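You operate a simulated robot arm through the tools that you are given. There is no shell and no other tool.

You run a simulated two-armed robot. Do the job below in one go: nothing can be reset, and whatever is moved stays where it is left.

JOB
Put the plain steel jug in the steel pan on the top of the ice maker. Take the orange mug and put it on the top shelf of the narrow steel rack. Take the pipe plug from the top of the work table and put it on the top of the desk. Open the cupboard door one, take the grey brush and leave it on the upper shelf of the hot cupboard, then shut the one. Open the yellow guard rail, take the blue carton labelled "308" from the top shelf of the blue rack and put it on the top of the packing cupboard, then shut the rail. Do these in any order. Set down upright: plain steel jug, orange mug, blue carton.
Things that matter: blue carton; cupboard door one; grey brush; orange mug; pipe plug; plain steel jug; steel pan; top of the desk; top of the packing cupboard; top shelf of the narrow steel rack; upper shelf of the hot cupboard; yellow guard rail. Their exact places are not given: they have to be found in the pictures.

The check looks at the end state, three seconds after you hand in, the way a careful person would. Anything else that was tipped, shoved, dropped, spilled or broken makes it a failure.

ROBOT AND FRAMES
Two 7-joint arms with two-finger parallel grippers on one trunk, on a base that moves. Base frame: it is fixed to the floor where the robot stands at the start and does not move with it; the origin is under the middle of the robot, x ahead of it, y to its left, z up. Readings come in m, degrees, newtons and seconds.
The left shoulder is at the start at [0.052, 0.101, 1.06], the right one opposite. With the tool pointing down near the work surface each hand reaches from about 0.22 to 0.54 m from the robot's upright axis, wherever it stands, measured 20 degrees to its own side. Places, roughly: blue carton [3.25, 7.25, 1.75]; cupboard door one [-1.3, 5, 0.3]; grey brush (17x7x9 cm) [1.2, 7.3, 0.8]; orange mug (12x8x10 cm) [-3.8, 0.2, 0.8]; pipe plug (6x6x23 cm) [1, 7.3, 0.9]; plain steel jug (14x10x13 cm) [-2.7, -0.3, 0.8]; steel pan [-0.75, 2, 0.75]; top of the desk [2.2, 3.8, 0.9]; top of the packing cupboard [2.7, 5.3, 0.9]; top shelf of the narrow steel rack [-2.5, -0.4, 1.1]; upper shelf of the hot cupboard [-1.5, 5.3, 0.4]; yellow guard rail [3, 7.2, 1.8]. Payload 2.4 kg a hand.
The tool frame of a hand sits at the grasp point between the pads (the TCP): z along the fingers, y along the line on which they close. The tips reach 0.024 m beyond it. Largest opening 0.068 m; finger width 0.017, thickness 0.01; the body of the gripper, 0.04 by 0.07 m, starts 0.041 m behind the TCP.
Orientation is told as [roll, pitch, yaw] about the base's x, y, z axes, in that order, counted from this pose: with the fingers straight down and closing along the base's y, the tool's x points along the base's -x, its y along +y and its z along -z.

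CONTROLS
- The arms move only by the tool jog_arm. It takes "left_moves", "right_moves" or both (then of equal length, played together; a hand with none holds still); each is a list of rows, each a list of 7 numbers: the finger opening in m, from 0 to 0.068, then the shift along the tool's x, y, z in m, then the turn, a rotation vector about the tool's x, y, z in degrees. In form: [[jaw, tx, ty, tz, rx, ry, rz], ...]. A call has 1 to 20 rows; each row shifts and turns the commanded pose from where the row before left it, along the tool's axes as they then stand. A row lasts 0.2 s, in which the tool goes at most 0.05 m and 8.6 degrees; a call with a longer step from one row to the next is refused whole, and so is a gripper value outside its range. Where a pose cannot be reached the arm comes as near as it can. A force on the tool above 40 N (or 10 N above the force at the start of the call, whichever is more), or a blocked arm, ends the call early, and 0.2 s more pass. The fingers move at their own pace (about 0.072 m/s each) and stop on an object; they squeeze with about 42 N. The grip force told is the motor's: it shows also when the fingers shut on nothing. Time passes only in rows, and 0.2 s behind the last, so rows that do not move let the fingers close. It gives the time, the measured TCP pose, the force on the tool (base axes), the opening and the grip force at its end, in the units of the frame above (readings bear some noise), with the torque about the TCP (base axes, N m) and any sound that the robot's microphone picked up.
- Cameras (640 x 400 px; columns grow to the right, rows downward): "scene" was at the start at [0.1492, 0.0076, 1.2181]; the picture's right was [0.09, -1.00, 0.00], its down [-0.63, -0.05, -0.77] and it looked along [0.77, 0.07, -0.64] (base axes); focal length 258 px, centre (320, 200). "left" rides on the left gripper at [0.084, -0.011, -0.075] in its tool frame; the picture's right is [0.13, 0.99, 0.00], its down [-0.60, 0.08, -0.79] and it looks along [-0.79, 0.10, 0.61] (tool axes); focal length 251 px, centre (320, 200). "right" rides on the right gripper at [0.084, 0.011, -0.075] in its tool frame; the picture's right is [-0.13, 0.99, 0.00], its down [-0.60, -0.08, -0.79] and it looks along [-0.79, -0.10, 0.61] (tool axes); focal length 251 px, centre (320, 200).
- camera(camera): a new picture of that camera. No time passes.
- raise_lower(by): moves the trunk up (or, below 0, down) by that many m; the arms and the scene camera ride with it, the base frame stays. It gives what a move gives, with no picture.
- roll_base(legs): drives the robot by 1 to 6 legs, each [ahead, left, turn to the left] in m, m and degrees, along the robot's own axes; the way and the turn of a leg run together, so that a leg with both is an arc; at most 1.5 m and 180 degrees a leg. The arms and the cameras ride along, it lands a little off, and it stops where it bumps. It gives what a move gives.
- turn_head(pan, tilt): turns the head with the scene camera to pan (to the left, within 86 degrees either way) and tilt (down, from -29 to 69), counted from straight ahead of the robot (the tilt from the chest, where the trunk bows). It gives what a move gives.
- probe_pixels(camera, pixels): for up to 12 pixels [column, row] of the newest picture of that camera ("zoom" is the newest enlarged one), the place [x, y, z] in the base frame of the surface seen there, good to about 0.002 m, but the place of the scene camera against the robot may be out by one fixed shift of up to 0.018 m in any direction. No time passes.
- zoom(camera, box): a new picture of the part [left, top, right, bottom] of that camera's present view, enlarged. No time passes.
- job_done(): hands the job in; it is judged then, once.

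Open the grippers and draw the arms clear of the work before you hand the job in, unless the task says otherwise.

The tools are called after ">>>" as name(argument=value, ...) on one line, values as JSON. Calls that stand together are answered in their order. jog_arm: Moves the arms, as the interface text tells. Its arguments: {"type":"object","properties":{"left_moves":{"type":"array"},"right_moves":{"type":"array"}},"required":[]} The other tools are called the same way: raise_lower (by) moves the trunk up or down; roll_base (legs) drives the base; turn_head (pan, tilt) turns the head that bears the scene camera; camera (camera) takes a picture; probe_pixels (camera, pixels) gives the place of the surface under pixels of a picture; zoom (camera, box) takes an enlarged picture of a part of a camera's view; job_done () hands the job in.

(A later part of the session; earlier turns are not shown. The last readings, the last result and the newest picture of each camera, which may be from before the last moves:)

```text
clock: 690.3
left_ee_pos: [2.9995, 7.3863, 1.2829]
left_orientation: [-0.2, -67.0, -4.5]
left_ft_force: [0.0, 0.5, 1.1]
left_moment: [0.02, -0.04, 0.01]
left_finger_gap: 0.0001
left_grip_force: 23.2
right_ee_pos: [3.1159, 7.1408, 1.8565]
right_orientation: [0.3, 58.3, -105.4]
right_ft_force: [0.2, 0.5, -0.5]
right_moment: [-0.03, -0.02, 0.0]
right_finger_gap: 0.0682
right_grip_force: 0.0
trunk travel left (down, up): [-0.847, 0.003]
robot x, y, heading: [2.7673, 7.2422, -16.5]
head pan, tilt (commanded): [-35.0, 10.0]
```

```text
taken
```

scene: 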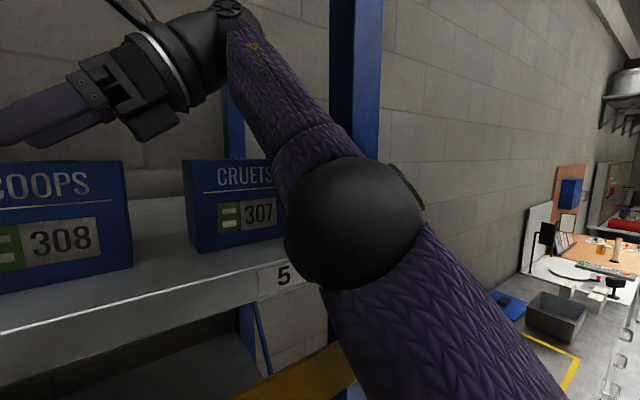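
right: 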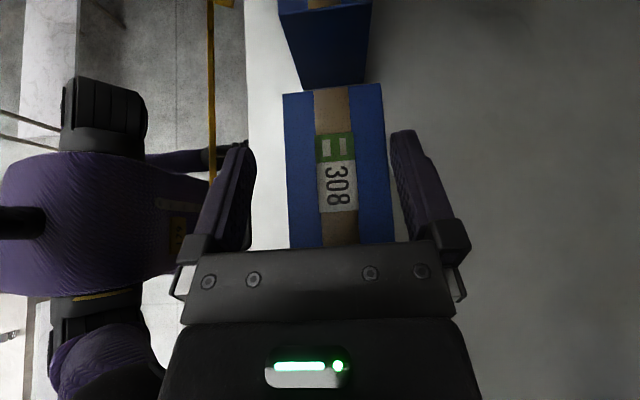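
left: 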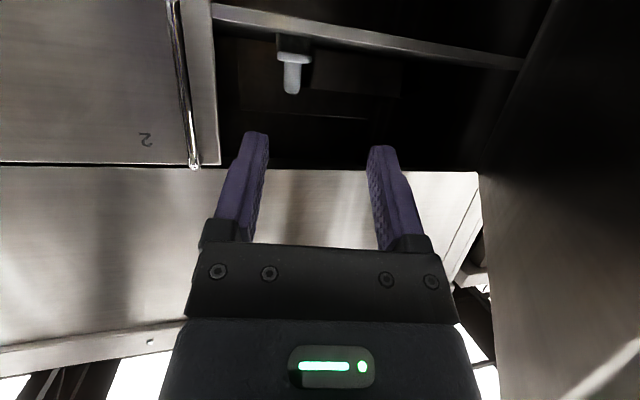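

No bump. I need 7.7 mm more forward; sliding the arm down 8 mm brings it forward by about that. I do this and check.

>>> jog_arm(right_moves=[[0.068, -0.0034, 0.0039, 0.0021, 0, 0, 0], [0.068, -0.0034, 0.0038, 0.0021, 0, 0, 0], [0.068, 0, 0, 0, 0, 0, 0]])

>>> camera(camera="right")

```text
clock: 691.1
left_ee_pos: [2.9974, 7.3862, 1.2831]
left_orientation: [0.0, -67.1, -4.6]
left_ft_force: [0.3, 0.2, -0.6]
left_moment: [0.0, 0.0, -0.02]
left_finger_gap: 0.0001
left_grip_force: 23.6
right_ee_pos: [3.1225, 7.1399, 1.8483]
right_orientation: [0.3, 58.2, -105.2]
right_ft_force: [0.2, -0.5, 0.7]
right_moment: [0.05, 0.02, 0.0]
right_finger_gap: 0.068
right_grip_force: 0.1
trunk travel left (down, up): [-0.847, 0.003]
robot x, y, heading: [2.7701, 7.2461, -16.4]
head pan, tilt (commanded): [-35.0, 10.0]
```

```text
taken
```

right: 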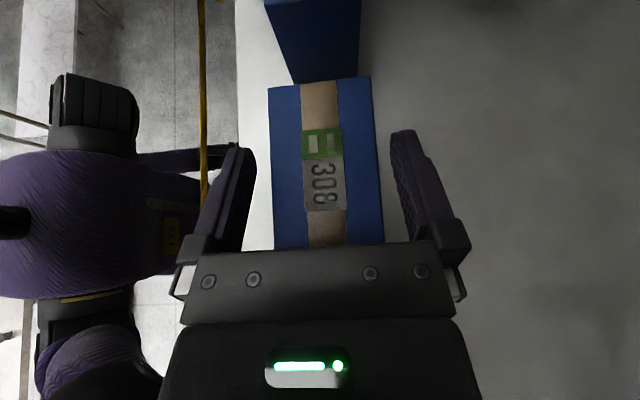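

Centred, no warnings. Now I try lowering purely down in 5 mm steps.

>>> jog_arm(right_moves=[[0.068, -0.0043, 0, 0.0026, 0, 0, 0], [0.068, 0, 0, 0, 0, 0, 0]])

>>> jog_arm(right_moves=[[0.068, -0.0043, 0, 0.0026, 0, 0, 0], [0.068, 0, 0, 0, 0, 0, 0]])

```text
clock: 691.7
left_ee_pos: [2.9982, 7.3874, 1.283]
left_orientation: [-0.1, -67.1, -4.3]
left_ft_force: [0.2, 0.7, -0.5]
left_moment: [0.0, -0.03, -0.02]
left_finger_gap: 0.0
left_grip_force: 23.2
right_ee_pos: [3.1216, 7.1394, 1.8434]
right_orientation: [0.3, 58.3, -105.3]
right_ft_force: [0.1, 0.5, 0.4]
right_moment: [0.04, -0.03, -0.01]
right_finger_gap: 0.0681
right_grip_force: 0.0
trunk travel left (down, up): [-0.847, 0.003]
robot x, y, heading: [2.7708, 7.2439, -16.4]
head pan, tilt (commanded): [-35.0, 10.0]
```

```text
clock: 692.3
left_ee_pos: [2.9967, 7.3908, 1.2829]
left_orientation: [-0.6, -67.2, -3.9]
left_ft_force: [0.1, 0.5, 0.1]
left_moment: [0.02, -0.01, -0.02]
left_finger_gap: 0.0
left_grip_force: 23.5
right_ee_pos: [3.12, 7.146, 1.8389]
right_orientation: [0.7, 58.0, -105.0]
right_ft_force: [0.3, -1.7, 0.4]
right_moment: [0.01, -0.02, -0.01]
right_finger_gap: 0.0678
right_grip_force: 0.1
trunk travel left (down, up): [-0.847, 0.003]
robot x, y, heading: [2.765, 7.2439, -16.6]
head pan, tilt (commanded): [-35.0, 10.0]
```

The body shifted by a few millimetres, so the elbow may be touching the bracket. I look at it.

>>> turn_head(pan=-30, tilt=25)

>>> camera(camera="scene")

>>> camera(camera="right")

```text
clock: 693.1
left_ee_pos: [2.9964, 7.3917, 1.2824]
left_orientation: [-0.9, -67.2, -3.8]
left_ft_force: [1.3, 0.2, -1.0]
left_moment: [0.0, 0.0, 0.01]
left_finger_gap: 0.0
left_grip_force: 23.2
right_ee_pos: [3.1202, 7.1458, 1.8388]
right_orientation: [0.6, 58.1, -105.0]
right_ft_force: [0.1, 0.3, -0.8]
right_moment: [-0.01, 0.0, 0.01]
right_finger_gap: 0.0681
right_grip_force: 0.1
trunk travel left (down, up): [-0.847, 0.003]
robot x, y, heading: [2.7705, 7.2466, -16.3]
head pan, tilt (commanded): [-30.0, 25.0]
```

```text
taken
```

scene: 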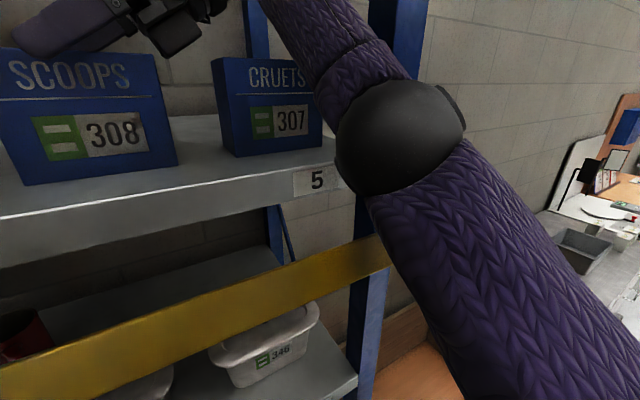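

```text
taken
```

right: 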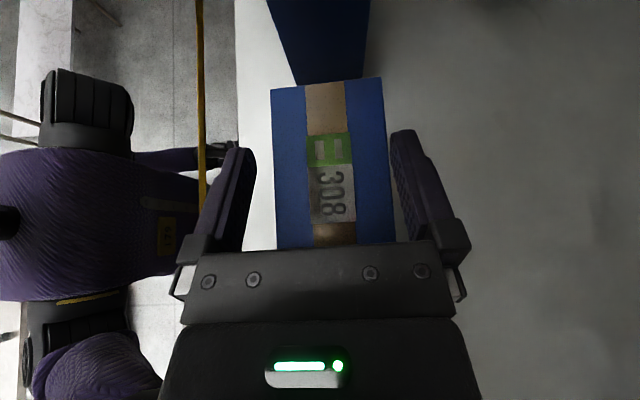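

The upper arm presses lightly on the hanging rail's right end. I alternate: arm forward/down by 5 mm, base back by 5 mm, watching the gaps.

>>> jog_arm(right_moves=[[0.068, -0.0026, 0.006, 0.0016, 0, 0, 0], [0.068, 0, 0, 0, 0, 0, 0]])

>>> roll_base(legs=[[-0.006, 0, 0]])

>>> camera(camera="right")

```text
clock: 693.7
left_ee_pos: [2.9979, 7.3871, 1.2836]
left_orientation: [-0.2, -67.1, -4.5]
left_ft_force: [-0.7, -0.7, 0.0]
left_moment: [-0.01, 0.01, 0.01]
left_finger_gap: 0.0001
left_grip_force: 23.9
right_ee_pos: [3.1269, 7.1368, 1.8351]
right_orientation: [0.4, 58.2, -105.1]
right_ft_force: [-1.0, -1.2, -0.3]
right_moment: [0.01, -0.01, 0.02]
right_finger_gap: 0.0678
right_grip_force: 0.3
trunk travel left (down, up): [-0.847, 0.003]
robot x, y, heading: [2.7676, 7.243, -16.5]
head pan, tilt (commanded): [-30.0, 25.0]
```

```text
clock: 694.4
left_ee_pos: [2.9927, 7.388, 1.2824]
left_orientation: [-0.1, -67.0, -4.5]
left_ft_force: [0.0, 0.4, 1.3]
left_moment: [0.0, 0.02, 0.04]
left_finger_gap: 0.0001
left_grip_force: 23.8
right_ee_pos: [3.1246, 7.1377, 1.8338]
right_orientation: [0.2, 58.2, -105.3]
right_ft_force: [-0.2, -0.6, -0.4]
right_moment: [-0.02, 0.01, 0.01]
right_finger_gap: 0.0679
right_grip_force: 0.0
trunk travel left (down, up): [-0.847, 0.003]
robot x, y, heading: [2.7613, 7.2449, -16.3]
head pan, tilt (commanded): [-30.0, 25.0]
```

```text
taken
```

right: 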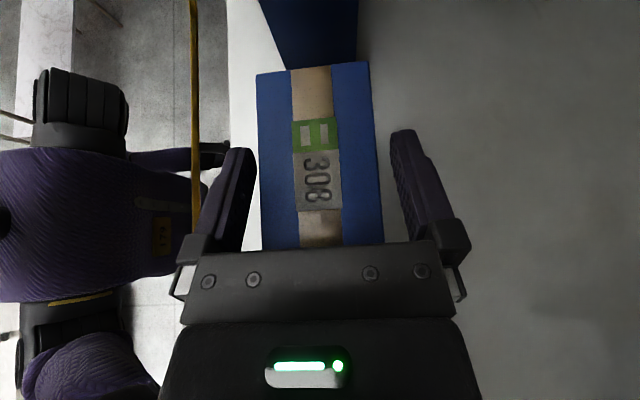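

Now the front finger is the nearer one (gap ~3 mm). I back the base 4 mm, then lower 6 mm more.

>>> roll_base(legs=[[-0.004, 0, 0]])

>>> jog_arm(right_moves=[[0.068, -0.0051, 0.002, 0.0032, 0, 0, 0], [0.068, 0, 0, 0, 0, 0, 0]])

>>> camera(camera="right")

```text
clock: 695.1
left_ee_pos: [2.9889, 7.3894, 1.2831]
left_orientation: [-0.1, -67.0, -4.5]
left_ft_force: [0.0, -0.1, -0.5]
left_moment: [0.0, 0.01, 0.01]
left_finger_gap: 0.0001
left_grip_force: 23.8
right_ee_pos: [3.1185, 7.1395, 1.8344]
right_orientation: [0.4, 58.2, -105.3]
right_ft_force: [-0.9, -0.5, 0.0]
right_moment: [0.0, -0.01, -0.01]
right_finger_gap: 0.0681
right_grip_force: 0.0
trunk travel left (down, up): [-0.847, 0.003]
robot x, y, heading: [2.7584, 7.2487, -16.5]
head pan, tilt (commanded): [-30.0, 25.0]
```

```text
clock: 695.7
left_ee_pos: [2.9873, 7.3915, 1.2831]
left_orientation: [-0.3, -67.1, -4.3]
left_ft_force: [-0.5, 0.1, 0.1]
left_moment: [0.02, -0.02, 0.0]
left_finger_gap: 0.0
left_grip_force: 23.4
right_ee_pos: [3.1187, 7.143, 1.8288]
right_orientation: [0.5, 58.1, -105.1]
right_ft_force: [0.3, 0.9, 0.1]
right_moment: [0.01, 0.0, 0.01]
right_finger_gap: 0.0679
right_grip_force: 0.0
trunk travel left (down, up): [-0.847, 0.003]
robot x, y, heading: [2.755, 7.2431, -16.3]
head pan, tilt (commanded): [-30.0, 25.0]
```

```text
taken
```

right: 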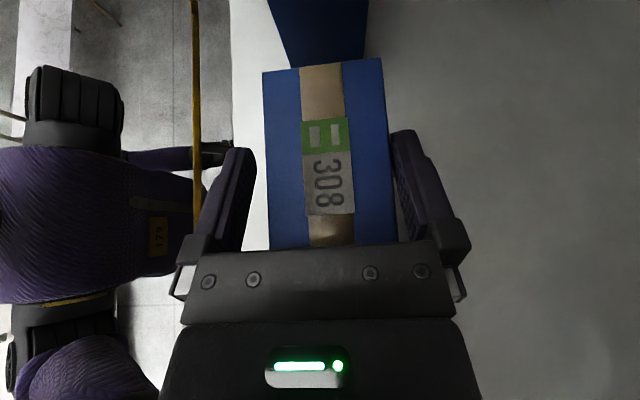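

Good progress (z 1.829). I move forward 4 mm while lowering 4 mm, then back the base 4 mm.

>>> jog_arm(right_moves=[[0.068, -0.0034, 0.005, 0.0021, 0, 0, 0], [0.068, 0, 0, 0, 0, 0, 0]])

>>> roll_base(legs=[[-0.005, 0, 0]])

>>> jog_arm(right_moves=[[0.068, -0.0043, 0.003, 0.0026, 0, 0, 0], [0.068, 0, 0, 0, 0, 0, 0]])

>>> camera(camera="right")

```text
clock: 696.3
left_ee_pos: [2.9889, 7.3895, 1.284]
left_orientation: [-0.2, -67.1, -4.5]
left_ft_force: [-0.1, 0.3, -0.1]
left_moment: [0.01, -0.02, 0.02]
left_finger_gap: 0.0001
left_grip_force: 23.6
right_ee_pos: [3.126, 7.1383, 1.8245]
right_orientation: [0.4, 58.2, -105.2]
right_ft_force: [0.4, 0.6, 0.3]
right_moment: [-0.04, 0.0, -0.01]
right_finger_gap: 0.0678
right_grip_force: 0.1
trunk travel left (down, up): [-0.847, 0.003]
robot x, y, heading: [2.758, 7.2455, -16.4]
head pan, tilt (commanded): [-30.0, 25.0]
```

```text
clock: 697.0
left_ee_pos: [2.9857, 7.3907, 1.2835]
left_orientation: [-0.2, -67.0, -4.6]
left_ft_force: [0.2, -0.1, 0.3]
left_moment: [0.05, 0.01, 0.02]
left_finger_gap: 0.0
left_grip_force: 23.5
right_ee_pos: [3.1234, 7.1395, 1.8247]
right_orientation: [0.2, 58.1, -105.3]
right_ft_force: [1.1, 0.2, 0.9]
right_moment: [0.0, 0.0, -0.02]
right_finger_gap: 0.0679
right_grip_force: 0.0
trunk travel left (down, up): [-0.847, 0.003]
robot x, y, heading: [2.7525, 7.2487, -16.3]
head pan, tilt (commanded): [-30.0, 25.0]
```

```text
clock: 697.6
left_ee_pos: [2.9815, 7.3917, 1.2831]
left_orientation: [-0.3, -67.1, -4.3]
left_ft_force: [-1.1, 0.1, 0.1]
left_moment: [-0.01, 0.0, -0.02]
left_finger_gap: 0.0001
left_grip_force: 22.7
right_ee_pos: [3.1233, 7.1389, 1.8193]
right_orientation: [0.4, 58.1, -105.2]
right_ft_force: [1.0, 0.5, -0.5]
right_moment: [0.01, 0.01, 0.01]
right_finger_gap: 0.068
right_grip_force: 0.0
trunk travel left (down, up): [-0.847, 0.003]
robot x, y, heading: [2.7569, 7.2496, -16.6]
head pan, tilt (commanded): [-30.0, 25.0]
```

```text
taken
```

right: 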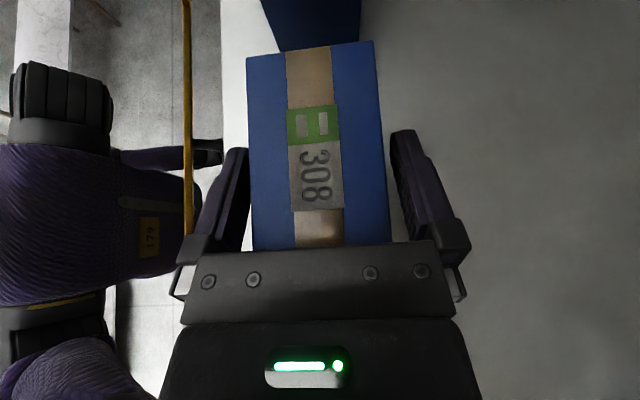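

TCP is at e1 1.031, z 1.819: the fingers straddle the carton. I close the right jaws.

>>> jog_arm(right_moves=[[0.05, 0, 0, 0, 0, 0, 0], [0, 0, 0, 0, 0, 0, 0], [0, 0, 0, 0, 0, 0, 0], [0, 0, 0, 0, 0, 0, 0]])

>>> camera(camera="right")

>>> turn_head(pan=0, tilt=10)

>>> camera(camera="scene")

```text
clock: 698.6
left_ee_pos: [2.983, 7.3916, 1.2831]
left_orientation: [-0.4, -67.1, -4.5]
left_ft_force: [0.1, 0.3, -0.3]
left_moment: [0.01, 0.02, -0.02]
left_finger_gap: 0.0
left_grip_force: 23.7
right_ee_pos: [3.1232, 7.1402, 1.8197]
right_orientation: [0.4, 58.3, -105.1]
right_ft_force: [-1.3, 0.5, 1.7]
right_moment: [0.07, -0.05, 0.0]
right_finger_gap: 0.0581
right_grip_force: 41.7
trunk travel left (down, up): [-0.847, 0.003]
robot x, y, heading: [2.752, 7.2487, -16.4]
head pan, tilt (commanded): [-30.0, 25.0]
```

```text
taken
```

right: 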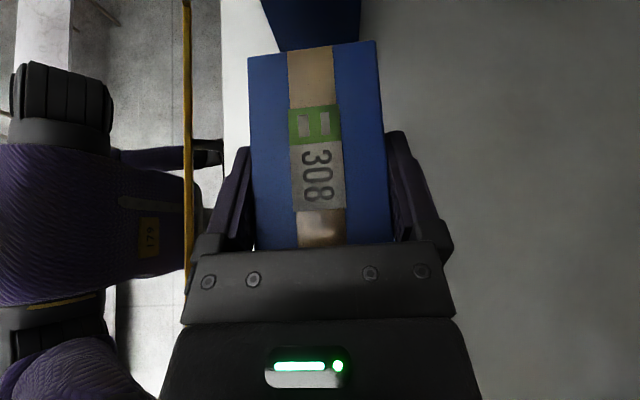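

```text
clock: 699.6
left_ee_pos: [2.9832, 7.3917, 1.2838]
left_orientation: [-0.3, -67.0, -4.4]
left_ft_force: [0.3, -0.9, -0.5]
left_moment: [-0.01, 0.0, -0.02]
left_finger_gap: 0.0001
left_grip_force: 23.3
right_ee_pos: [3.1232, 7.1394, 1.8194]
right_orientation: [0.3, 58.2, -105.2]
right_ft_force: [-0.7, 1.5, 2.3]
right_moment: [0.09, -0.06, 0.01]
right_finger_gap: 0.0578
right_grip_force: 42.1
trunk travel left (down, up): [-0.847, 0.003]
robot x, y, heading: [2.7563, 7.2466, -16.2]
head pan, tilt (commanded): [0.0, 10.0]
```

```text
taken
```

scene: 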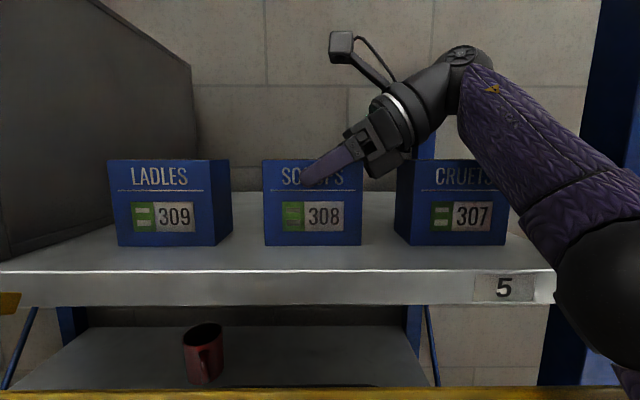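

Carton 308 is gripped (gap 58 mm, 42 N). I lift it 1.2 cm slowly.

>>> jog_arm(right_moves=[[0, 0.0034, 0, -0.0021, 0, 0, 0], [0, 0.0034, 0, -0.0021, 0, 0, 0], [0, 0.0034, 0, -0.0021, 0, 0, 0], [0, 0, 0, 0, 0, 0, 0]])

>>> camera(camera="scene")

```text
clock: 700.6
left_ee_pos: [2.9835, 7.3923, 1.284]
left_orientation: [-0.2, -67.2, -4.6]
left_ft_force: [0.7, -0.2, 0.5]
left_moment: [-0.01, 0.02, 0.01]
left_finger_gap: 0.0
left_grip_force: 23.1
right_ee_pos: [3.1228, 7.1389, 1.8297]
right_orientation: [0.3, 58.2, -105.3]
right_ft_force: [-0.3, 0.5, -3.3]
right_moment: [0.0, 0.02, 0.0]
right_finger_gap: 0.0578
right_grip_force: 42.6
right hand out of reach, approached as far as the arm can: row 3
trunk travel left (down, up): [-0.847, 0.003]
robot x, y, heading: [2.7532, 7.2467, -16.4]
head pan, tilt (commanded): [0.0, 10.0]
```

```text
taken
```

scene: 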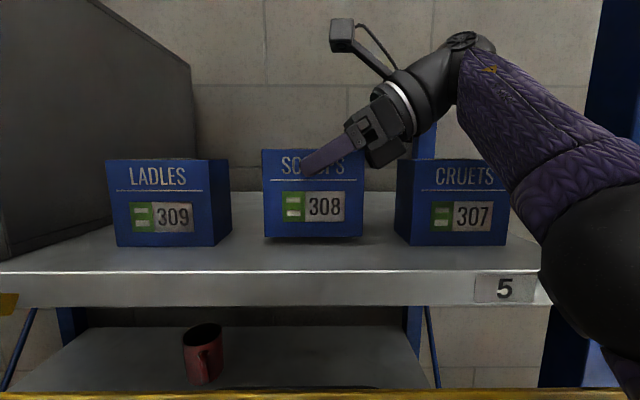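

The carton is in the air (3.3 N), upright. I back the base 0.4 m away from the rack.

>>> roll_base(legs=[[-0.4, 0, 0]])

>>> camera(camera="scene")

>>> camera(camera="right")

```text
clock: 703.1
left_ee_pos: [2.6015, 7.5036, 1.2824]
left_orientation: [-0.1, -67.1, -4.7]
left_ft_force: [-0.7, -0.1, 0.9]
left_moment: [0.03, -0.02, -0.02]
left_finger_gap: 0.0002
left_grip_force: 24.0
right_ee_pos: [2.7389, 7.2506, 1.8302]
right_orientation: [0.4, 58.2, -105.2]
right_ft_force: [0.3, 0.3, -3.4]
right_moment: [0.0, 0.0, 0.01]
right_finger_gap: 0.058
right_grip_force: 41.8
trunk travel left (down, up): [-0.847, 0.003]
robot x, y, heading: [2.3718, 7.364, -16.4]
head pan, tilt (commanded): [0.0, 10.0]
```

```text
taken
```

scene: 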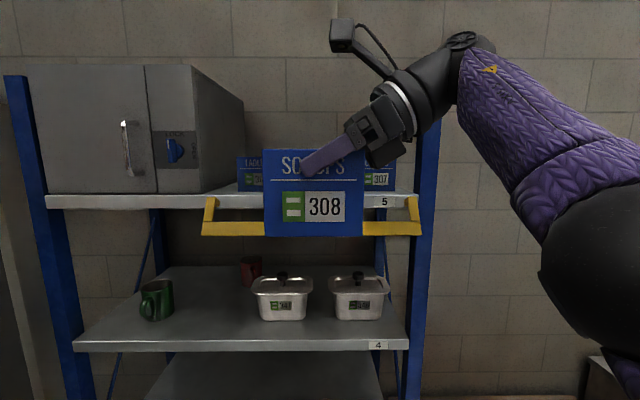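

```text
taken
```

right: 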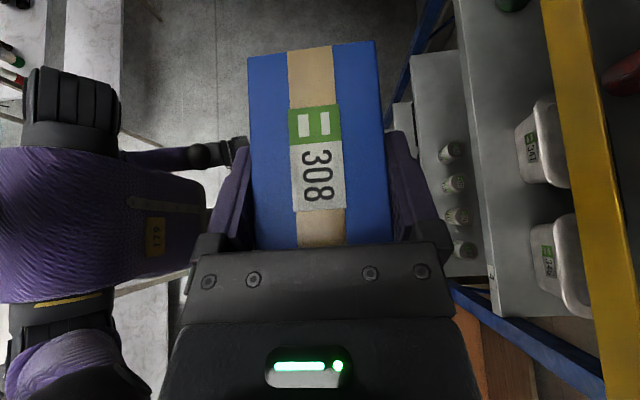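

Carton 308 is out of the rack. I strafe right 1.5 m along the corridor toward the packing cupboard and look at its top.

>>> roll_base(legs=[[-0.05, 0, 0], [0, -1.5, 0]])

>>> turn_head(pan=-10, tilt=40)

>>> camera(camera="scene")

```text
clock: 711.1
left_ee_pos: [2.1306, 6.0699, 1.2832]
left_orientation: [-0.2, -67.1, -4.3]
left_ft_force: [0.1, 0.3, -0.6]
left_moment: [-0.01, 0.02, 0.02]
left_finger_gap: 0.0001
left_grip_force: 24.1
right_ee_pos: [2.2697, 5.8192, 1.8294]
right_orientation: [0.4, 58.2, -105.1]
right_ft_force: [-0.4, -0.9, -3.1]
right_moment: [-0.02, 0.01, 0.0]
right_finger_gap: 0.0579
right_grip_force: 42.0
trunk travel left (down, up): [-0.847, 0.003]
robot x, y, heading: [1.9, 5.9256, -16.1]
head pan, tilt (commanded): [0.0, 10.0]
```

```text
clock: 712.0
left_ee_pos: [2.1309, 6.0704, 1.2831]
left_orientation: [-0.2, -67.0, -4.3]
left_ft_force: [0.3, -0.3, 0.6]
left_moment: [0.03, 0.0, -0.03]
left_finger_gap: 0.0
left_grip_force: 23.7
right_ee_pos: [2.2699, 5.8176, 1.8297]
right_orientation: [0.3, 58.2, -105.2]
right_ft_force: [0.6, 0.2, -2.8]
right_moment: [-0.08, 0.0, -0.01]
right_finger_gap: 0.0577
right_grip_force: 41.9
trunk travel left (down, up): [-0.847, 0.003]
robot x, y, heading: [1.9015, 5.929, -15.8]
head pan, tilt (commanded): [-10.0, 40.0]
```

```text
taken
```

scene: 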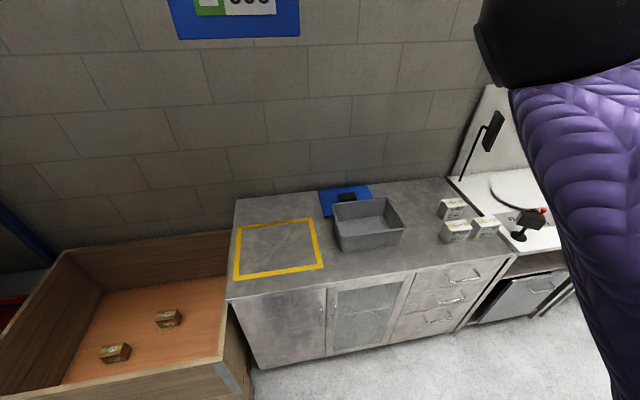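

The packing cupboard's top has a yellow-outlined free spot at (280,248). I probe it.

>>> probe_pixels(camera="scene", pixels=[[280, 248], [240, 275], [320, 265], [312, 222], [242, 230], [230, 298], [420, 268], [330, 225], [237, 200], [235, 360], [340, 250]])

```text
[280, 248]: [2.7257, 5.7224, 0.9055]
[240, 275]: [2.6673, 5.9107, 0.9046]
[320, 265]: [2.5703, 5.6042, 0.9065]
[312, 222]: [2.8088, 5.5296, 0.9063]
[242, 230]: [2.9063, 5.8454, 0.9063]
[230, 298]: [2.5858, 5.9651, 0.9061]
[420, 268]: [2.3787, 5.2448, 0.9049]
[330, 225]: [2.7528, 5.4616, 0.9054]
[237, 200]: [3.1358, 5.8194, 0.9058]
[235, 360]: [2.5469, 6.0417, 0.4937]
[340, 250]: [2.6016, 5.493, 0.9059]
```

The free spot's centre is about (2.69,5.73) at z≈0.902. I lower the trunk 0.45 m and bring the arm down 0.3 m in free space, holding the carton's attitude.

>>> raise_lower(by=-0.4)

>>> raise_lower(by=-0.05)

>>> jog_arm(right_moves=[[0, -0.017, 0, 0.0106, 0, 0, 0], [0, -0.0255, 0, 0.0158, 0, 0, 0], [0, -0.034, 0, 0.0211, 0, 0, 0], [0, -0.034, 0, 0.0211, 0, 0, 0], [0, -0.034, 0, 0.0211, 0, 0, 0], [0, -0.034, 0, 0.0211, 0, 0, 0], [0, -0.034, 0, 0.0211, 0, 0, 0], [0, -0.0255, 0, 0.0158, 0, 0, 0], [0, -0.017, 0, 0.0106, 0, 0, 0], [0, 0, 0, 0, 0, 0, 0]])

>>> camera(camera="right")

>>> camera(camera="scene")

```text
clock: 715.8
left_ee_pos: [2.1298, 6.0704, 0.8834]
left_orientation: [-0.1, -67.1, -4.2]
left_ft_force: [0.3, 0.5, 0.3]
left_moment: [-0.03, 0.01, 0.01]
left_finger_gap: 0.0
left_grip_force: 24.0
right_ee_pos: [2.2704, 5.8192, 1.4308]
right_orientation: [0.3, 58.2, -105.1]
right_ft_force: [-0.5, -0.2, -2.8]
right_moment: [0.0, 0.04, 0.03]
right_finger_gap: 0.0579
right_grip_force: 42.0
trunk travel left (down, up): [-0.447, 0.403]
robot x, y, heading: [1.9028, 5.9263, -16.0]
head pan, tilt (commanded): [-10.0, 40.0]
```

```text
clock: 716.8
left_ee_pos: [2.1303, 6.0704, 0.833]
left_orientation: [-0.1, -67.1, -4.2]
left_ft_force: [0.1, -0.4, 0.1]
left_moment: [-0.02, 0.0, 0.02]
left_finger_gap: 0.0
left_grip_force: 23.7
right_ee_pos: [2.2697, 5.8195, 1.3798]
right_orientation: [0.3, 58.2, -105.0]
right_ft_force: [-0.2, 0.1, -3.7]
right_moment: [-0.03, 0.01, 0.04]
right_finger_gap: 0.0577
right_grip_force: 41.5
trunk travel left (down, up): [-0.397, 0.453]
robot x, y, heading: [1.8981, 5.9267, -16.1]
head pan, tilt (commanded): [-10.0, 40.0]
```

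```text
clock: 719.0
left_ee_pos: [2.1299, 6.0703, 0.8332]
left_orientation: [-0.1, -67.0, -4.4]
left_ft_force: [-0.6, -0.5, 0.9]
left_moment: [0.02, 0.02, -0.02]
left_finger_gap: 0.0
left_grip_force: 23.2
right_ee_pos: [2.2701, 5.8192, 1.0786]
right_orientation: [0.3, 58.1, -105.1]
right_ft_force: [-0.3, -0.1, -3.5]
right_moment: [-0.05, 0.02, -0.04]
right_finger_gap: 0.0578
right_grip_force: 42.5
trunk travel left (down, up): [-0.397, 0.453]
robot x, y, heading: [1.9024, 5.9297, -16.2]
head pan, tilt (commanded): [-10.0, 40.0]
```

```text
taken
```

right: 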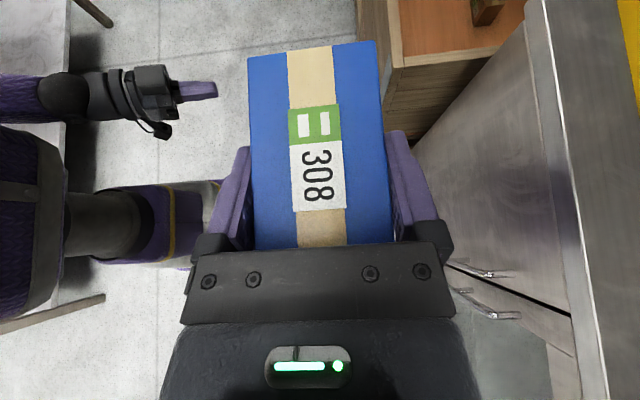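

```text
taken
```

scene: 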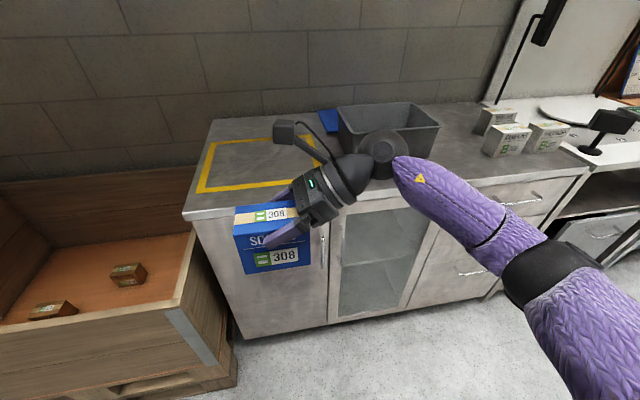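

The carton hangs level. I extend the arm 8 cm, then drive 0.3 m ahead and check.

>>> jog_arm(right_moves=[[0, 0, 0.015, 0, 0, 0, 0], [0, 0, 0.025, 0, 0, 0, 0], [0, 0, 0.025, 0, 0, 0, 0], [0, 0, 0.015, 0, 0, 0, 0], [0, 0, 0, 0, 0, 0, 0]])

>>> roll_base(legs=[[0.28, 0.02, 0]])

>>> camera(camera="scene")

>>> camera(camera="right")

```text
clock: 720.2
left_ee_pos: [2.1301, 6.0698, 0.8332]
left_orientation: [0.0, -67.1, -4.3]
left_ft_force: [0.2, -0.6, -0.1]
left_moment: [0.0, -0.03, -0.02]
left_finger_gap: 0.0002
left_grip_force: 23.3
right_ee_pos: [2.3485, 5.7966, 1.0808]
right_orientation: [0.2, 58.1, -105.0]
right_ft_force: [0.7, -0.4, -3.3]
right_moment: [-0.04, 0.0, 0.0]
right_finger_gap: 0.0578
right_grip_force: 41.6
trunk travel left (down, up): [-0.397, 0.453]
robot x, y, heading: [1.9005, 5.9255, -16.1]
head pan, tilt (commanded): [-10.0, 40.0]
```

```text
clock: 722.1
left_ee_pos: [2.4057, 6.0106, 0.8327]
left_orientation: [0.0, -67.0, -4.3]
left_ft_force: [-1.2, 0.1, -0.1]
left_moment: [-0.04, -0.03, 0.05]
left_finger_gap: 0.0001
left_grip_force: 23.2
right_ee_pos: [2.6225, 5.7387, 1.0792]
right_orientation: [0.2, 58.1, -105.0]
right_ft_force: [0.0, -0.7, -4.1]
right_moment: [-0.04, 0.0, -0.01]
right_finger_gap: 0.0576
right_grip_force: 41.7
trunk travel left (down, up): [-0.397, 0.453]
robot x, y, heading: [2.1766, 5.8694, -16.0]
head pan, tilt (commanded): [-10.0, 40.0]
```

```text
taken
```

scene: 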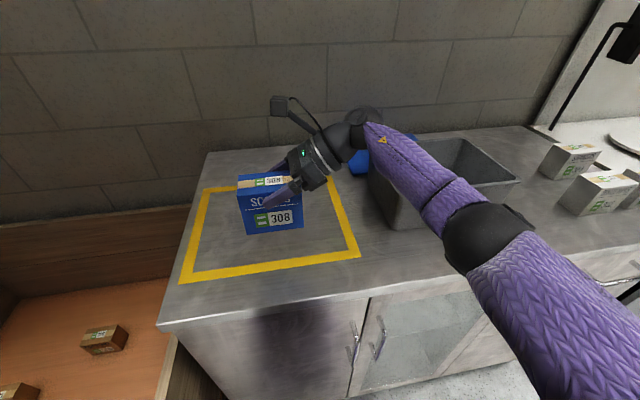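

```text
taken
```

right: 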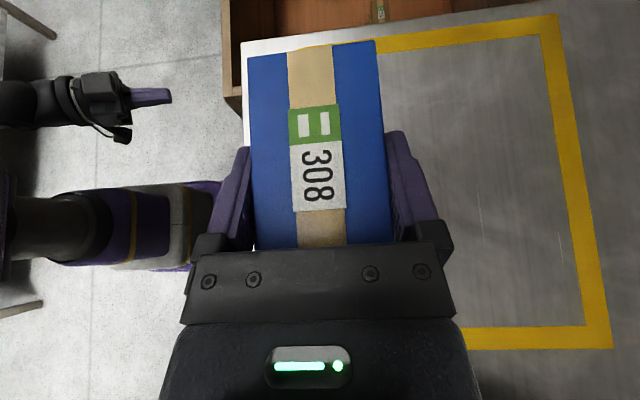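

The carton is nearly over the outlined spot. I raise the left hand 10 cm to keep it clear of the crate, drive 8.5 cm more, and check.

>>> jog_arm(left_moves=[[0, -0.031, 0, -0.013, 0, 0, 0], [0, -0.031, 0, -0.013, 0, 0, 0], [0, -0.031, 0, -0.013, 0, 0, 0], [0, 0, 0, 0, 0, 0, 0]])

>>> roll_base(legs=[[0.085, 0.005, 0]])

>>> camera(camera="scene")

>>> camera(camera="right")

```text
clock: 723.1
left_ee_pos: [2.4076, 6.0133, 0.9258]
left_orientation: [0.0, -67.1, -4.3]
left_ft_force: [-0.4, 0.7, 0.2]
left_moment: [0.0, 0.01, -0.01]
left_finger_gap: 0.0002
left_grip_force: 22.9
left hand out of reach, approached as far as the arm can: row 3
right_ee_pos: [2.623, 5.7379, 1.0797]
right_orientation: [0.3, 58.2, -105.2]
right_ft_force: [-0.8, -0.2, -3.5]
right_moment: [-0.05, 0.01, -0.01]
right_finger_gap: 0.0578
right_grip_force: 42.3
trunk travel left (down, up): [-0.397, 0.453]
robot x, y, heading: [2.1765, 5.867, -16.0]
head pan, tilt (commanded): [-10.0, 40.0]
```

```text
clock: 724.2
left_ee_pos: [2.4898, 5.9943, 0.9252]
left_orientation: [-0.1, -67.0, -4.3]
left_ft_force: [0.0, -0.3, 0.2]
left_moment: [0.03, -0.04, -0.02]
left_finger_gap: 0.0
left_grip_force: 23.6
right_ee_pos: [2.7065, 5.7194, 1.0792]
right_orientation: [0.3, 58.3, -105.3]
right_ft_force: [-0.3, 0.1, -2.9]
right_moment: [-0.02, 0.0, -0.02]
right_finger_gap: 0.0577
right_grip_force: 42.1
trunk travel left (down, up): [-0.397, 0.453]
robot x, y, heading: [2.2595, 5.8517, -16.5]
head pan, tilt (commanded): [-10.0, 40.0]
```

```text
taken
```

scene: 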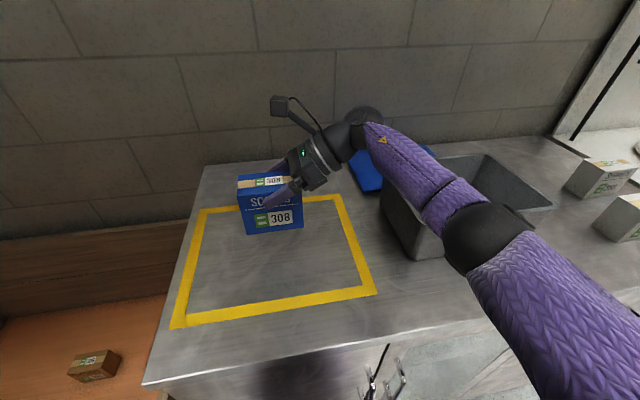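

```text
taken
```

right: 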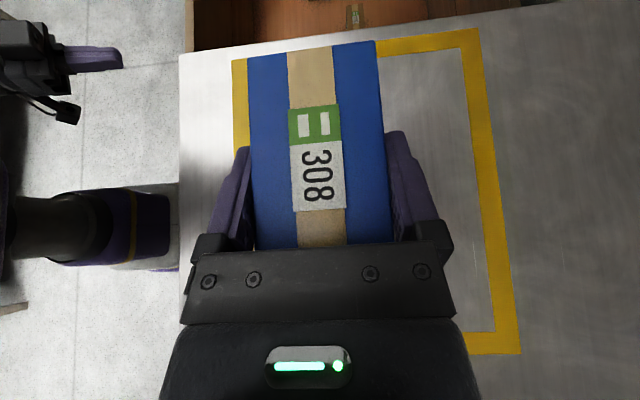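

The carton is inside the outlined rectangle. I measure the surface height with the wrist camera and lower the trunk.

>>> probe_pixels(camera="right", pixels=[[440, 150], [460, 260], [210, 100], [480, 200], [430, 70]])

>>> raise_lower(by=-0.085)

```text
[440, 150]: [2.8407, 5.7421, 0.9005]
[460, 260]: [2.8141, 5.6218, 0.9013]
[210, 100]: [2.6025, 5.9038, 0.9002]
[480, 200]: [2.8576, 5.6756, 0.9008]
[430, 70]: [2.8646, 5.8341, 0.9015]
```

```text
clock: 725.4
left_ee_pos: [2.4887, 5.9943, 0.8401]
left_orientation: [-0.2, -67.1, -4.3]
left_ft_force: [0.1, -0.9, 0.1]
left_moment: [-0.01, 0.0, 0.02]
left_finger_gap: 0.0001
left_grip_force: 23.4
right_ee_pos: [2.7067, 5.7195, 0.9947]
right_orientation: [0.3, 58.1, -105.2]
right_ft_force: [-1.5, 1.1, -2.3]
right_moment: [-0.01, -0.02, 0.06]
right_finger_gap: 0.0576
right_grip_force: 41.9
trunk travel left (down, up): [-0.312, 0.538]
robot x, y, heading: [2.2563, 5.8519, -16.1]
head pan, tilt (commanded): [-10.0, 40.0]
```

Surface z is 0.901; contact is expected at TCP z≈0.979. I lower 1.2 cm and then in small steps.

>>> raise_lower(by=-0.012)

>>> raise_lower(by=-0.003)

>>> raise_lower(by=-0.002)

```text
clock: 726.0
left_ee_pos: [2.4895, 5.9928, 0.8281]
left_orientation: [-0.1, -67.1, -4.4]
left_ft_force: [0.1, -0.1, 0.3]
left_moment: [0.01, -0.01, -0.01]
left_finger_gap: 0.0
left_grip_force: 23.9
right_ee_pos: [2.7052, 5.7189, 0.9825]
right_orientation: [0.3, 58.2, -105.0]
right_ft_force: [-0.2, -0.7, -2.9]
right_moment: [-0.04, -0.02, 0.0]
right_finger_gap: 0.058
right_grip_force: 42.1
trunk travel left (down, up): [-0.3, 0.55]
robot x, y, heading: [2.2606, 5.8485, -16.1]
head pan, tilt (commanded): [-10.0, 40.0]
```

```text
clock: 726.5
left_ee_pos: [2.487, 5.9941, 0.8254]
left_orientation: [-0.1, -67.1, -4.3]
left_ft_force: [-0.7, 0.2, -0.3]
left_moment: [0.0, 0.0, 0.0]
left_finger_gap: 0.0001
left_grip_force: 23.8
right_ee_pos: [2.7074, 5.7196, 0.9801]
right_orientation: [0.3, 58.2, -105.1]
right_ft_force: [1.3, 0.2, -2.1]
right_moment: [0.01, -0.01, -0.03]
right_finger_gap: 0.0581
right_grip_force: 41.4
trunk travel left (down, up): [-0.297, 0.553]
robot x, y, heading: [2.2592, 5.8488, -16.3]
head pan, tilt (commanded): [-10.0, 40.0]
```

```text
clock: 727.0
left_ee_pos: [2.4888, 5.9949, 0.8239]
left_orientation: [-0.2, -67.2, -4.3]
left_ft_force: [-0.9, -0.2, -0.3]
left_moment: [-0.01, -0.01, 0.01]
left_finger_gap: 0.0
left_grip_force: 23.8
right_ee_pos: [2.7054, 5.7192, 0.9791]
right_orientation: [0.8, 58.4, -104.9]
right_ft_force: [4.7, -3.5, 18.4]
right_moment: [-1.0, 0.53, 0.27]
right_finger_gap: 0.0579
right_grip_force: 42.0
trunk travel left (down, up): [-0.295, 0.555]
robot x, y, heading: [2.2569, 5.8519, -16.2]
head pan, tilt (commanded): [-10.0, 40.0]
```

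Contact (+18 N). I open the right jaws gently.

>>> jog_arm(right_moves=[[0.06, 0, 0, 0, 0, 0, 0], [0.064, 0, 0, 0, 0, 0, 0], [0.068, 0, 0, 0, 0, 0, 0], [0.068, 0, 0, 0, 0, 0, 0]])

>>> camera(camera="right")

>>> camera(camera="scene")

```text
clock: 728.0
left_ee_pos: [2.4884, 5.9934, 0.8223]
left_orientation: [0.0, -67.1, -4.3]
left_ft_force: [0.3, 0.5, 0.0]
left_moment: [-0.02, 0.0, 0.04]
left_finger_gap: 0.0001
left_grip_force: 24.1
right_ee_pos: [2.7062, 5.7198, 0.9771]
right_orientation: [0.3, 58.2, -105.2]
right_ft_force: [0.1, -0.3, 0.8]
right_moment: [-0.02, -0.03, 0.01]
right_finger_gap: 0.0681
right_grip_force: 0.0
trunk travel left (down, up): [-0.295, 0.555]
robot x, y, heading: [2.2566, 5.851, -16.2]
head pan, tilt (commanded): [-10.0, 40.0]
```

```text
taken
```

right: 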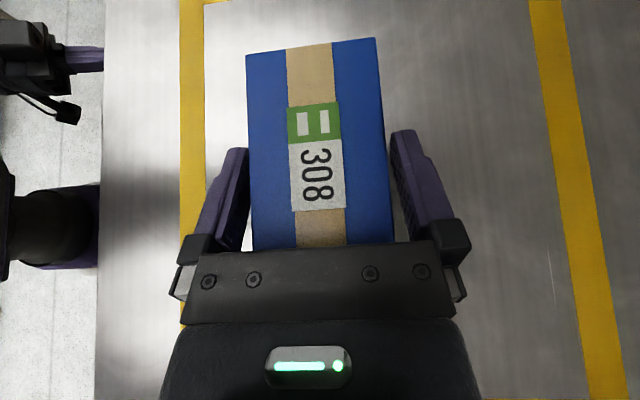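

```text
taken
```

scene: 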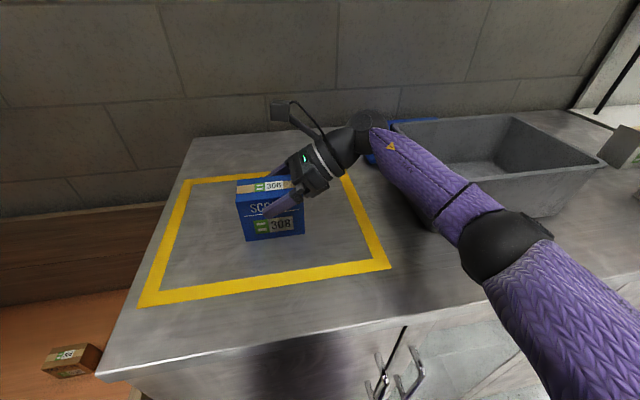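

The carton stands in the outlined place. I raise the trunk 0.12 m straight up, then back away.

>>> raise_lower(by=0.12)

>>> roll_base(legs=[[-0.35, 0, 0]])

>>> camera(camera="scene")

```text
clock: 729.5
left_ee_pos: [2.4881, 5.994, 0.9427]
left_orientation: [-0.1, -67.1, -4.3]
left_ft_force: [0.2, -0.2, 1.0]
left_moment: [0.0, 0.02, 0.0]
left_finger_gap: 0.0002
left_grip_force: 23.2
right_ee_pos: [2.7062, 5.7198, 1.0989]
right_orientation: [0.3, 58.2, -105.1]
right_ft_force: [0.6, 0.4, 0.6]
right_moment: [-0.02, 0.0, -0.03]
right_finger_gap: 0.0681
right_grip_force: 0.0
trunk travel left (down, up): [-0.415, 0.435]
robot x, y, heading: [2.2575, 5.8505, -16.2]
head pan, tilt (commanded): [-10.0, 40.0]
```

```text
clock: 731.8
left_ee_pos: [2.1514, 6.0916, 0.9429]
left_orientation: [-0.2, -67.1, -4.5]
left_ft_force: [-0.3, -0.1, 0.1]
left_moment: [0.01, -0.02, 0.03]
left_finger_gap: 0.0001
left_grip_force: 23.1
right_ee_pos: [2.3672, 5.8171, 1.0976]
right_orientation: [0.3, 58.2, -105.2]
right_ft_force: [0.2, -0.2, 0.4]
right_moment: [-0.04, 0.0, 0.01]
right_finger_gap: 0.068
right_grip_force: 0.0
trunk travel left (down, up): [-0.415, 0.435]
robot x, y, heading: [1.9206, 5.9486, -16.1]
head pan, tilt (commanded): [-10.0, 40.0]
```

```text
taken
```

scene: 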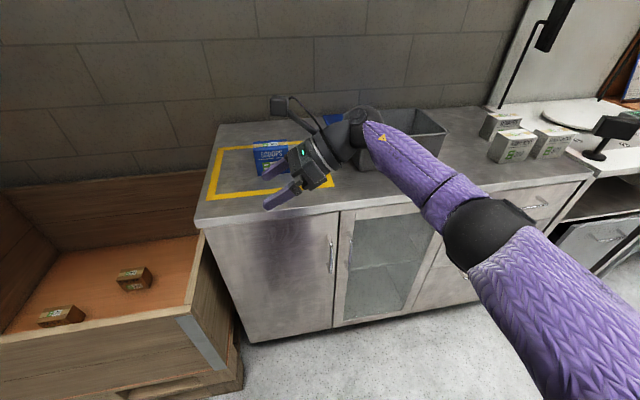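

Carton 308 stands upright on the packing cupboard. Now I go back to shut the rail: first I bring the right tool back to pointing down, then forward.

>>> jog_arm(right_moves=[[0.03, 0, 0, 0, 0, -7.3, 0], [0.03, 0, 0, 0, 0, -7.3, 0], [0.03, 0, 0, 0, 0, -7.3, 0], [0.03, 0, 0, 0, 0, -7.3, 0], [0.03, 0, 0, 0, 0, -7.3, 0], [0.03, 0, 0, 0, 0, -7.3, 0], [0.03, 0, 0, 0, 0, -7.3, 0], [0.03, 0, 0, 0, 0, -7.1, 0], [0.03, 0, 0, 0, 0, 0, -8.2], [0.03, 0, 0, 0, 0, 0, -8.2], [0.03, 0, 0, 0, 0, 0, -8.2], [0.03, 0, 0, 0, 0, 0, -8.2], [0.03, 0, 0, 0, 0, 0, -8.2], [0.03, 0, 0, 0, 0, 0, -8.2], [0.03, 0, 0, 0, 0, 0, -8.2], [0.03, 0, 0, 0, 0, 0, -8.2], [0.03, 0, 0, 0, 0, 0, -8.2], [0.03, 0, 0, 0, 0, 0, -8.2], [0.03, 0, 0, 0, 0, 0, -7.5], [0.03, 0, 0, 0, 0, 0, 0]])

>>> jog_arm(right_moves=[[0, 0.02, -0.015, 0, 0, 0, 0], [0, 0.02, -0.015, 0, 0, 0, 0], [0, 0.02, -0.015, 0, 0, 0, 0], [0, 0, 0, 0, 0, -8.2, 0], [0, 0, 0, 0, 0, -8.2, 0], [0, 0, 0, 0, 0, -8.2, 0], [0, 0, 0, 0, 0, -8.2, 0], [0, 0, 0, 0, 0, -8.2, 0], [0, 0, 0, 0, 0, -8.2, 0], [0, 0, 0, 0, 0, -8.2, 0], [0, 0, 0, 0, 0, -8.2, 0], [0, 0, 0, 0, 0, -8.2, 0], [0, 0, 0, 0, 0, -8.2, 0], [0, 0, 0, 0, 0, -8, 0], [0, 0, 0, 0, 0, 0, 0]])

```text
clock: 736.0
left_ee_pos: [2.1517, 6.0897, 0.9432]
left_orientation: [-0.1, -67.1, -4.5]
left_ft_force: [0.2, 0.1, 0.2]
left_moment: [-0.03, -0.01, -0.01]
left_finger_gap: 0.0
left_grip_force: 23.4
right_ee_pos: [2.3674, 5.816, 1.0967]
right_orientation: [0.0, -0.2, -15.9]
right_ft_force: [-0.2, -0.1, -0.9]
right_moment: [-0.03, 0.03, 0.01]
right_finger_gap: 0.03
right_grip_force: 0.1
trunk travel left (down, up): [-0.415, 0.435]
robot x, y, heading: [1.9201, 5.9518, -16.3]
head pan, tilt (commanded): [-10.0, 40.0]
```

```text
clock: 739.2
left_ee_pos: [2.1504, 6.0914, 0.9429]
left_orientation: [-0.2, -67.1, -4.5]
left_ft_force: [0.1, -0.2, -0.1]
left_moment: [-0.03, -0.05, -0.03]
left_finger_gap: 0.0002
left_grip_force: 23.2
right_ee_pos: [2.2962, 5.7976, 1.1011]
right_orientation: [-170.3, -89.9, 154.1]
right_ft_force: [0.3, -0.2, -0.6]
right_moment: [0.03, 0.0, -0.03]
right_finger_gap: 0.0001
right_grip_force: 23.8
right hand out of reach, approached as far as the arm can: row 14
trunk travel left (down, up): [-0.415, 0.435]
robot x, y, heading: [1.9208, 5.9498, -16.2]
head pan, tilt (commanded): [-10.0, 40.0]
```

The right tool points forward. I check the carton once, then strafe left 1.4 m to the rack and raise the trunk.

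>>> camera(camera="scene")

>>> roll_base(legs=[[0, 1.4, 0]])

>>> raise_lower(by=0.4)

>>> turn_head(pan=0, tilt=10)

>>> camera(camera="scene")

```text
taken
```

scene: 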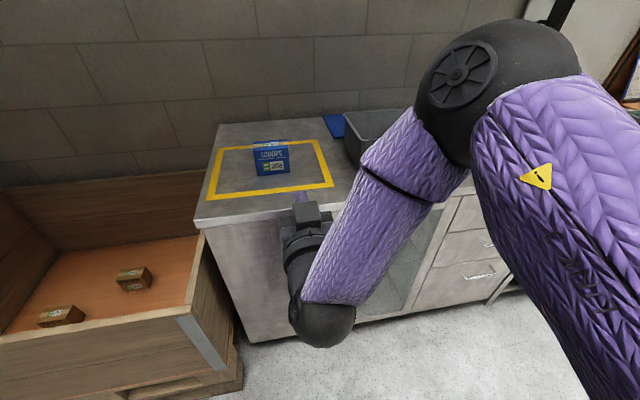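

```text
clock: 746.2
left_ee_pos: [2.5414, 7.4459, 0.9436]
left_orientation: [-0.2, -67.1, -4.2]
left_ft_force: [0.6, -0.2, 0.0]
left_moment: [-0.01, 0.03, 0.01]
left_finger_gap: 0.0001
left_grip_force: 23.3
right_ee_pos: [2.6891, 7.1521, 1.1025]
right_orientation: [-143.9, -90.0, 128.1]
right_ft_force: [-0.4, -0.2, 0.2]
right_moment: [-0.01, -0.01, 0.02]
right_finger_gap: 0.0
right_grip_force: 23.5
trunk travel left (down, up): [-0.415, 0.435]
robot x, y, heading: [2.3107, 7.2997, -16.1]
head pan, tilt (commanded): [-10.0, 40.0]
```

```text
clock: 750.1
left_ee_pos: [2.5427, 7.4464, 1.3436]
left_orientation: [-0.2, -67.1, -4.2]
left_ft_force: [0.3, 0.2, -0.7]
left_moment: [-0.03, 0.01, 0.0]
left_finger_gap: 0.0001
left_grip_force: 23.0
right_ee_pos: [2.6854, 7.1545, 1.511]
right_orientation: [-179.3, -88.7, 163.4]
right_ft_force: [-0.1, -0.6, 0.6]
right_moment: [0.01, 0.0, -0.01]
right_finger_gap: 0.0004
right_grip_force: 23.4
trunk travel left (down, up): [-0.815, 0.035]
robot x, y, heading: [2.3115, 7.2963, -16.1]
head pan, tilt (commanded): [-10.0, 40.0]
```

```text
clock: 751.0
left_ee_pos: [2.5423, 7.4453, 1.3429]
left_orientation: [-0.1, -67.0, -4.1]
left_ft_force: [-0.4, 0.2, 0.0]
left_moment: [0.0, -0.02, -0.02]
left_finger_gap: 0.0
left_grip_force: 23.9
right_ee_pos: [2.6851, 7.1554, 1.5123]
right_orientation: [-179.3, -88.8, 163.3]
right_ft_force: [-0.2, -0.1, 0.1]
right_moment: [-0.01, -0.01, 0.01]
right_finger_gap: 0.0001
right_grip_force: 23.4
trunk travel left (down, up): [-0.815, 0.035]
robot x, y, heading: [2.3128, 7.3041, -15.8]
head pan, tilt (commanded): [0.0, 10.0]
```

```text
taken
```

scene: 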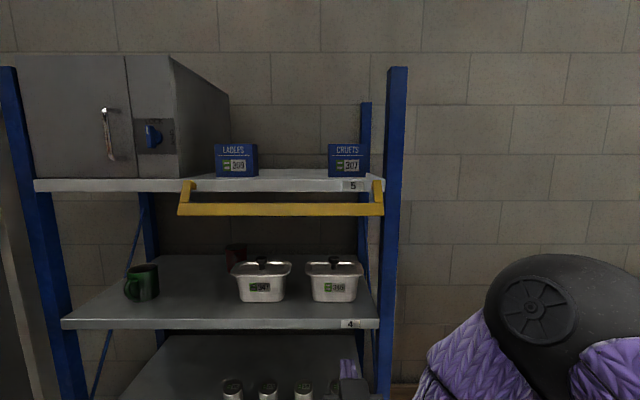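

The rail hangs at (280,209). I zoom and probe its bar and legs to know where to lift.

>>> zoom(camera="scene", box=[160, 160, 400, 240])

>>> probe_pixels(camera="scene", pixels=[[230, 206], [230, 213], [280, 204], [280, 214], [340, 205], [340, 213], [188, 190], [378, 190], [300, 188], [360, 209], [185, 209]])

```text
2.67 times, centred on (280, 200) of scene
```

zoom: 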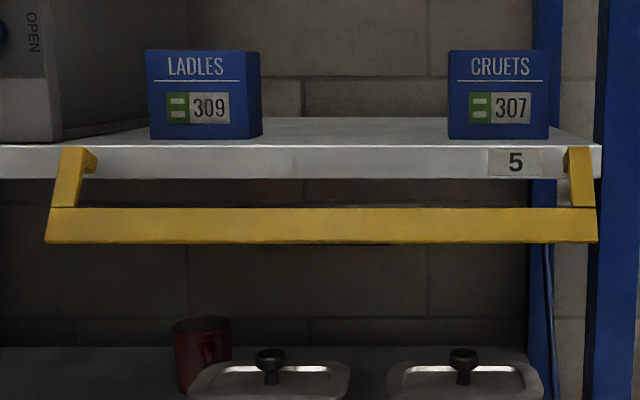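

```text
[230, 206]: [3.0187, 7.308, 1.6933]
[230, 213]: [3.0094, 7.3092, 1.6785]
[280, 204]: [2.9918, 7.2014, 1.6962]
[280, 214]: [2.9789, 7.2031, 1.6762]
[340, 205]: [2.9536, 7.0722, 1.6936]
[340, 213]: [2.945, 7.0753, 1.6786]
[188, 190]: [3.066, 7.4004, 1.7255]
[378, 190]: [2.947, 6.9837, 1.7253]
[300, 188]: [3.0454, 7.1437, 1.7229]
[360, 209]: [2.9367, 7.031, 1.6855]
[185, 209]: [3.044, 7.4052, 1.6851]
```

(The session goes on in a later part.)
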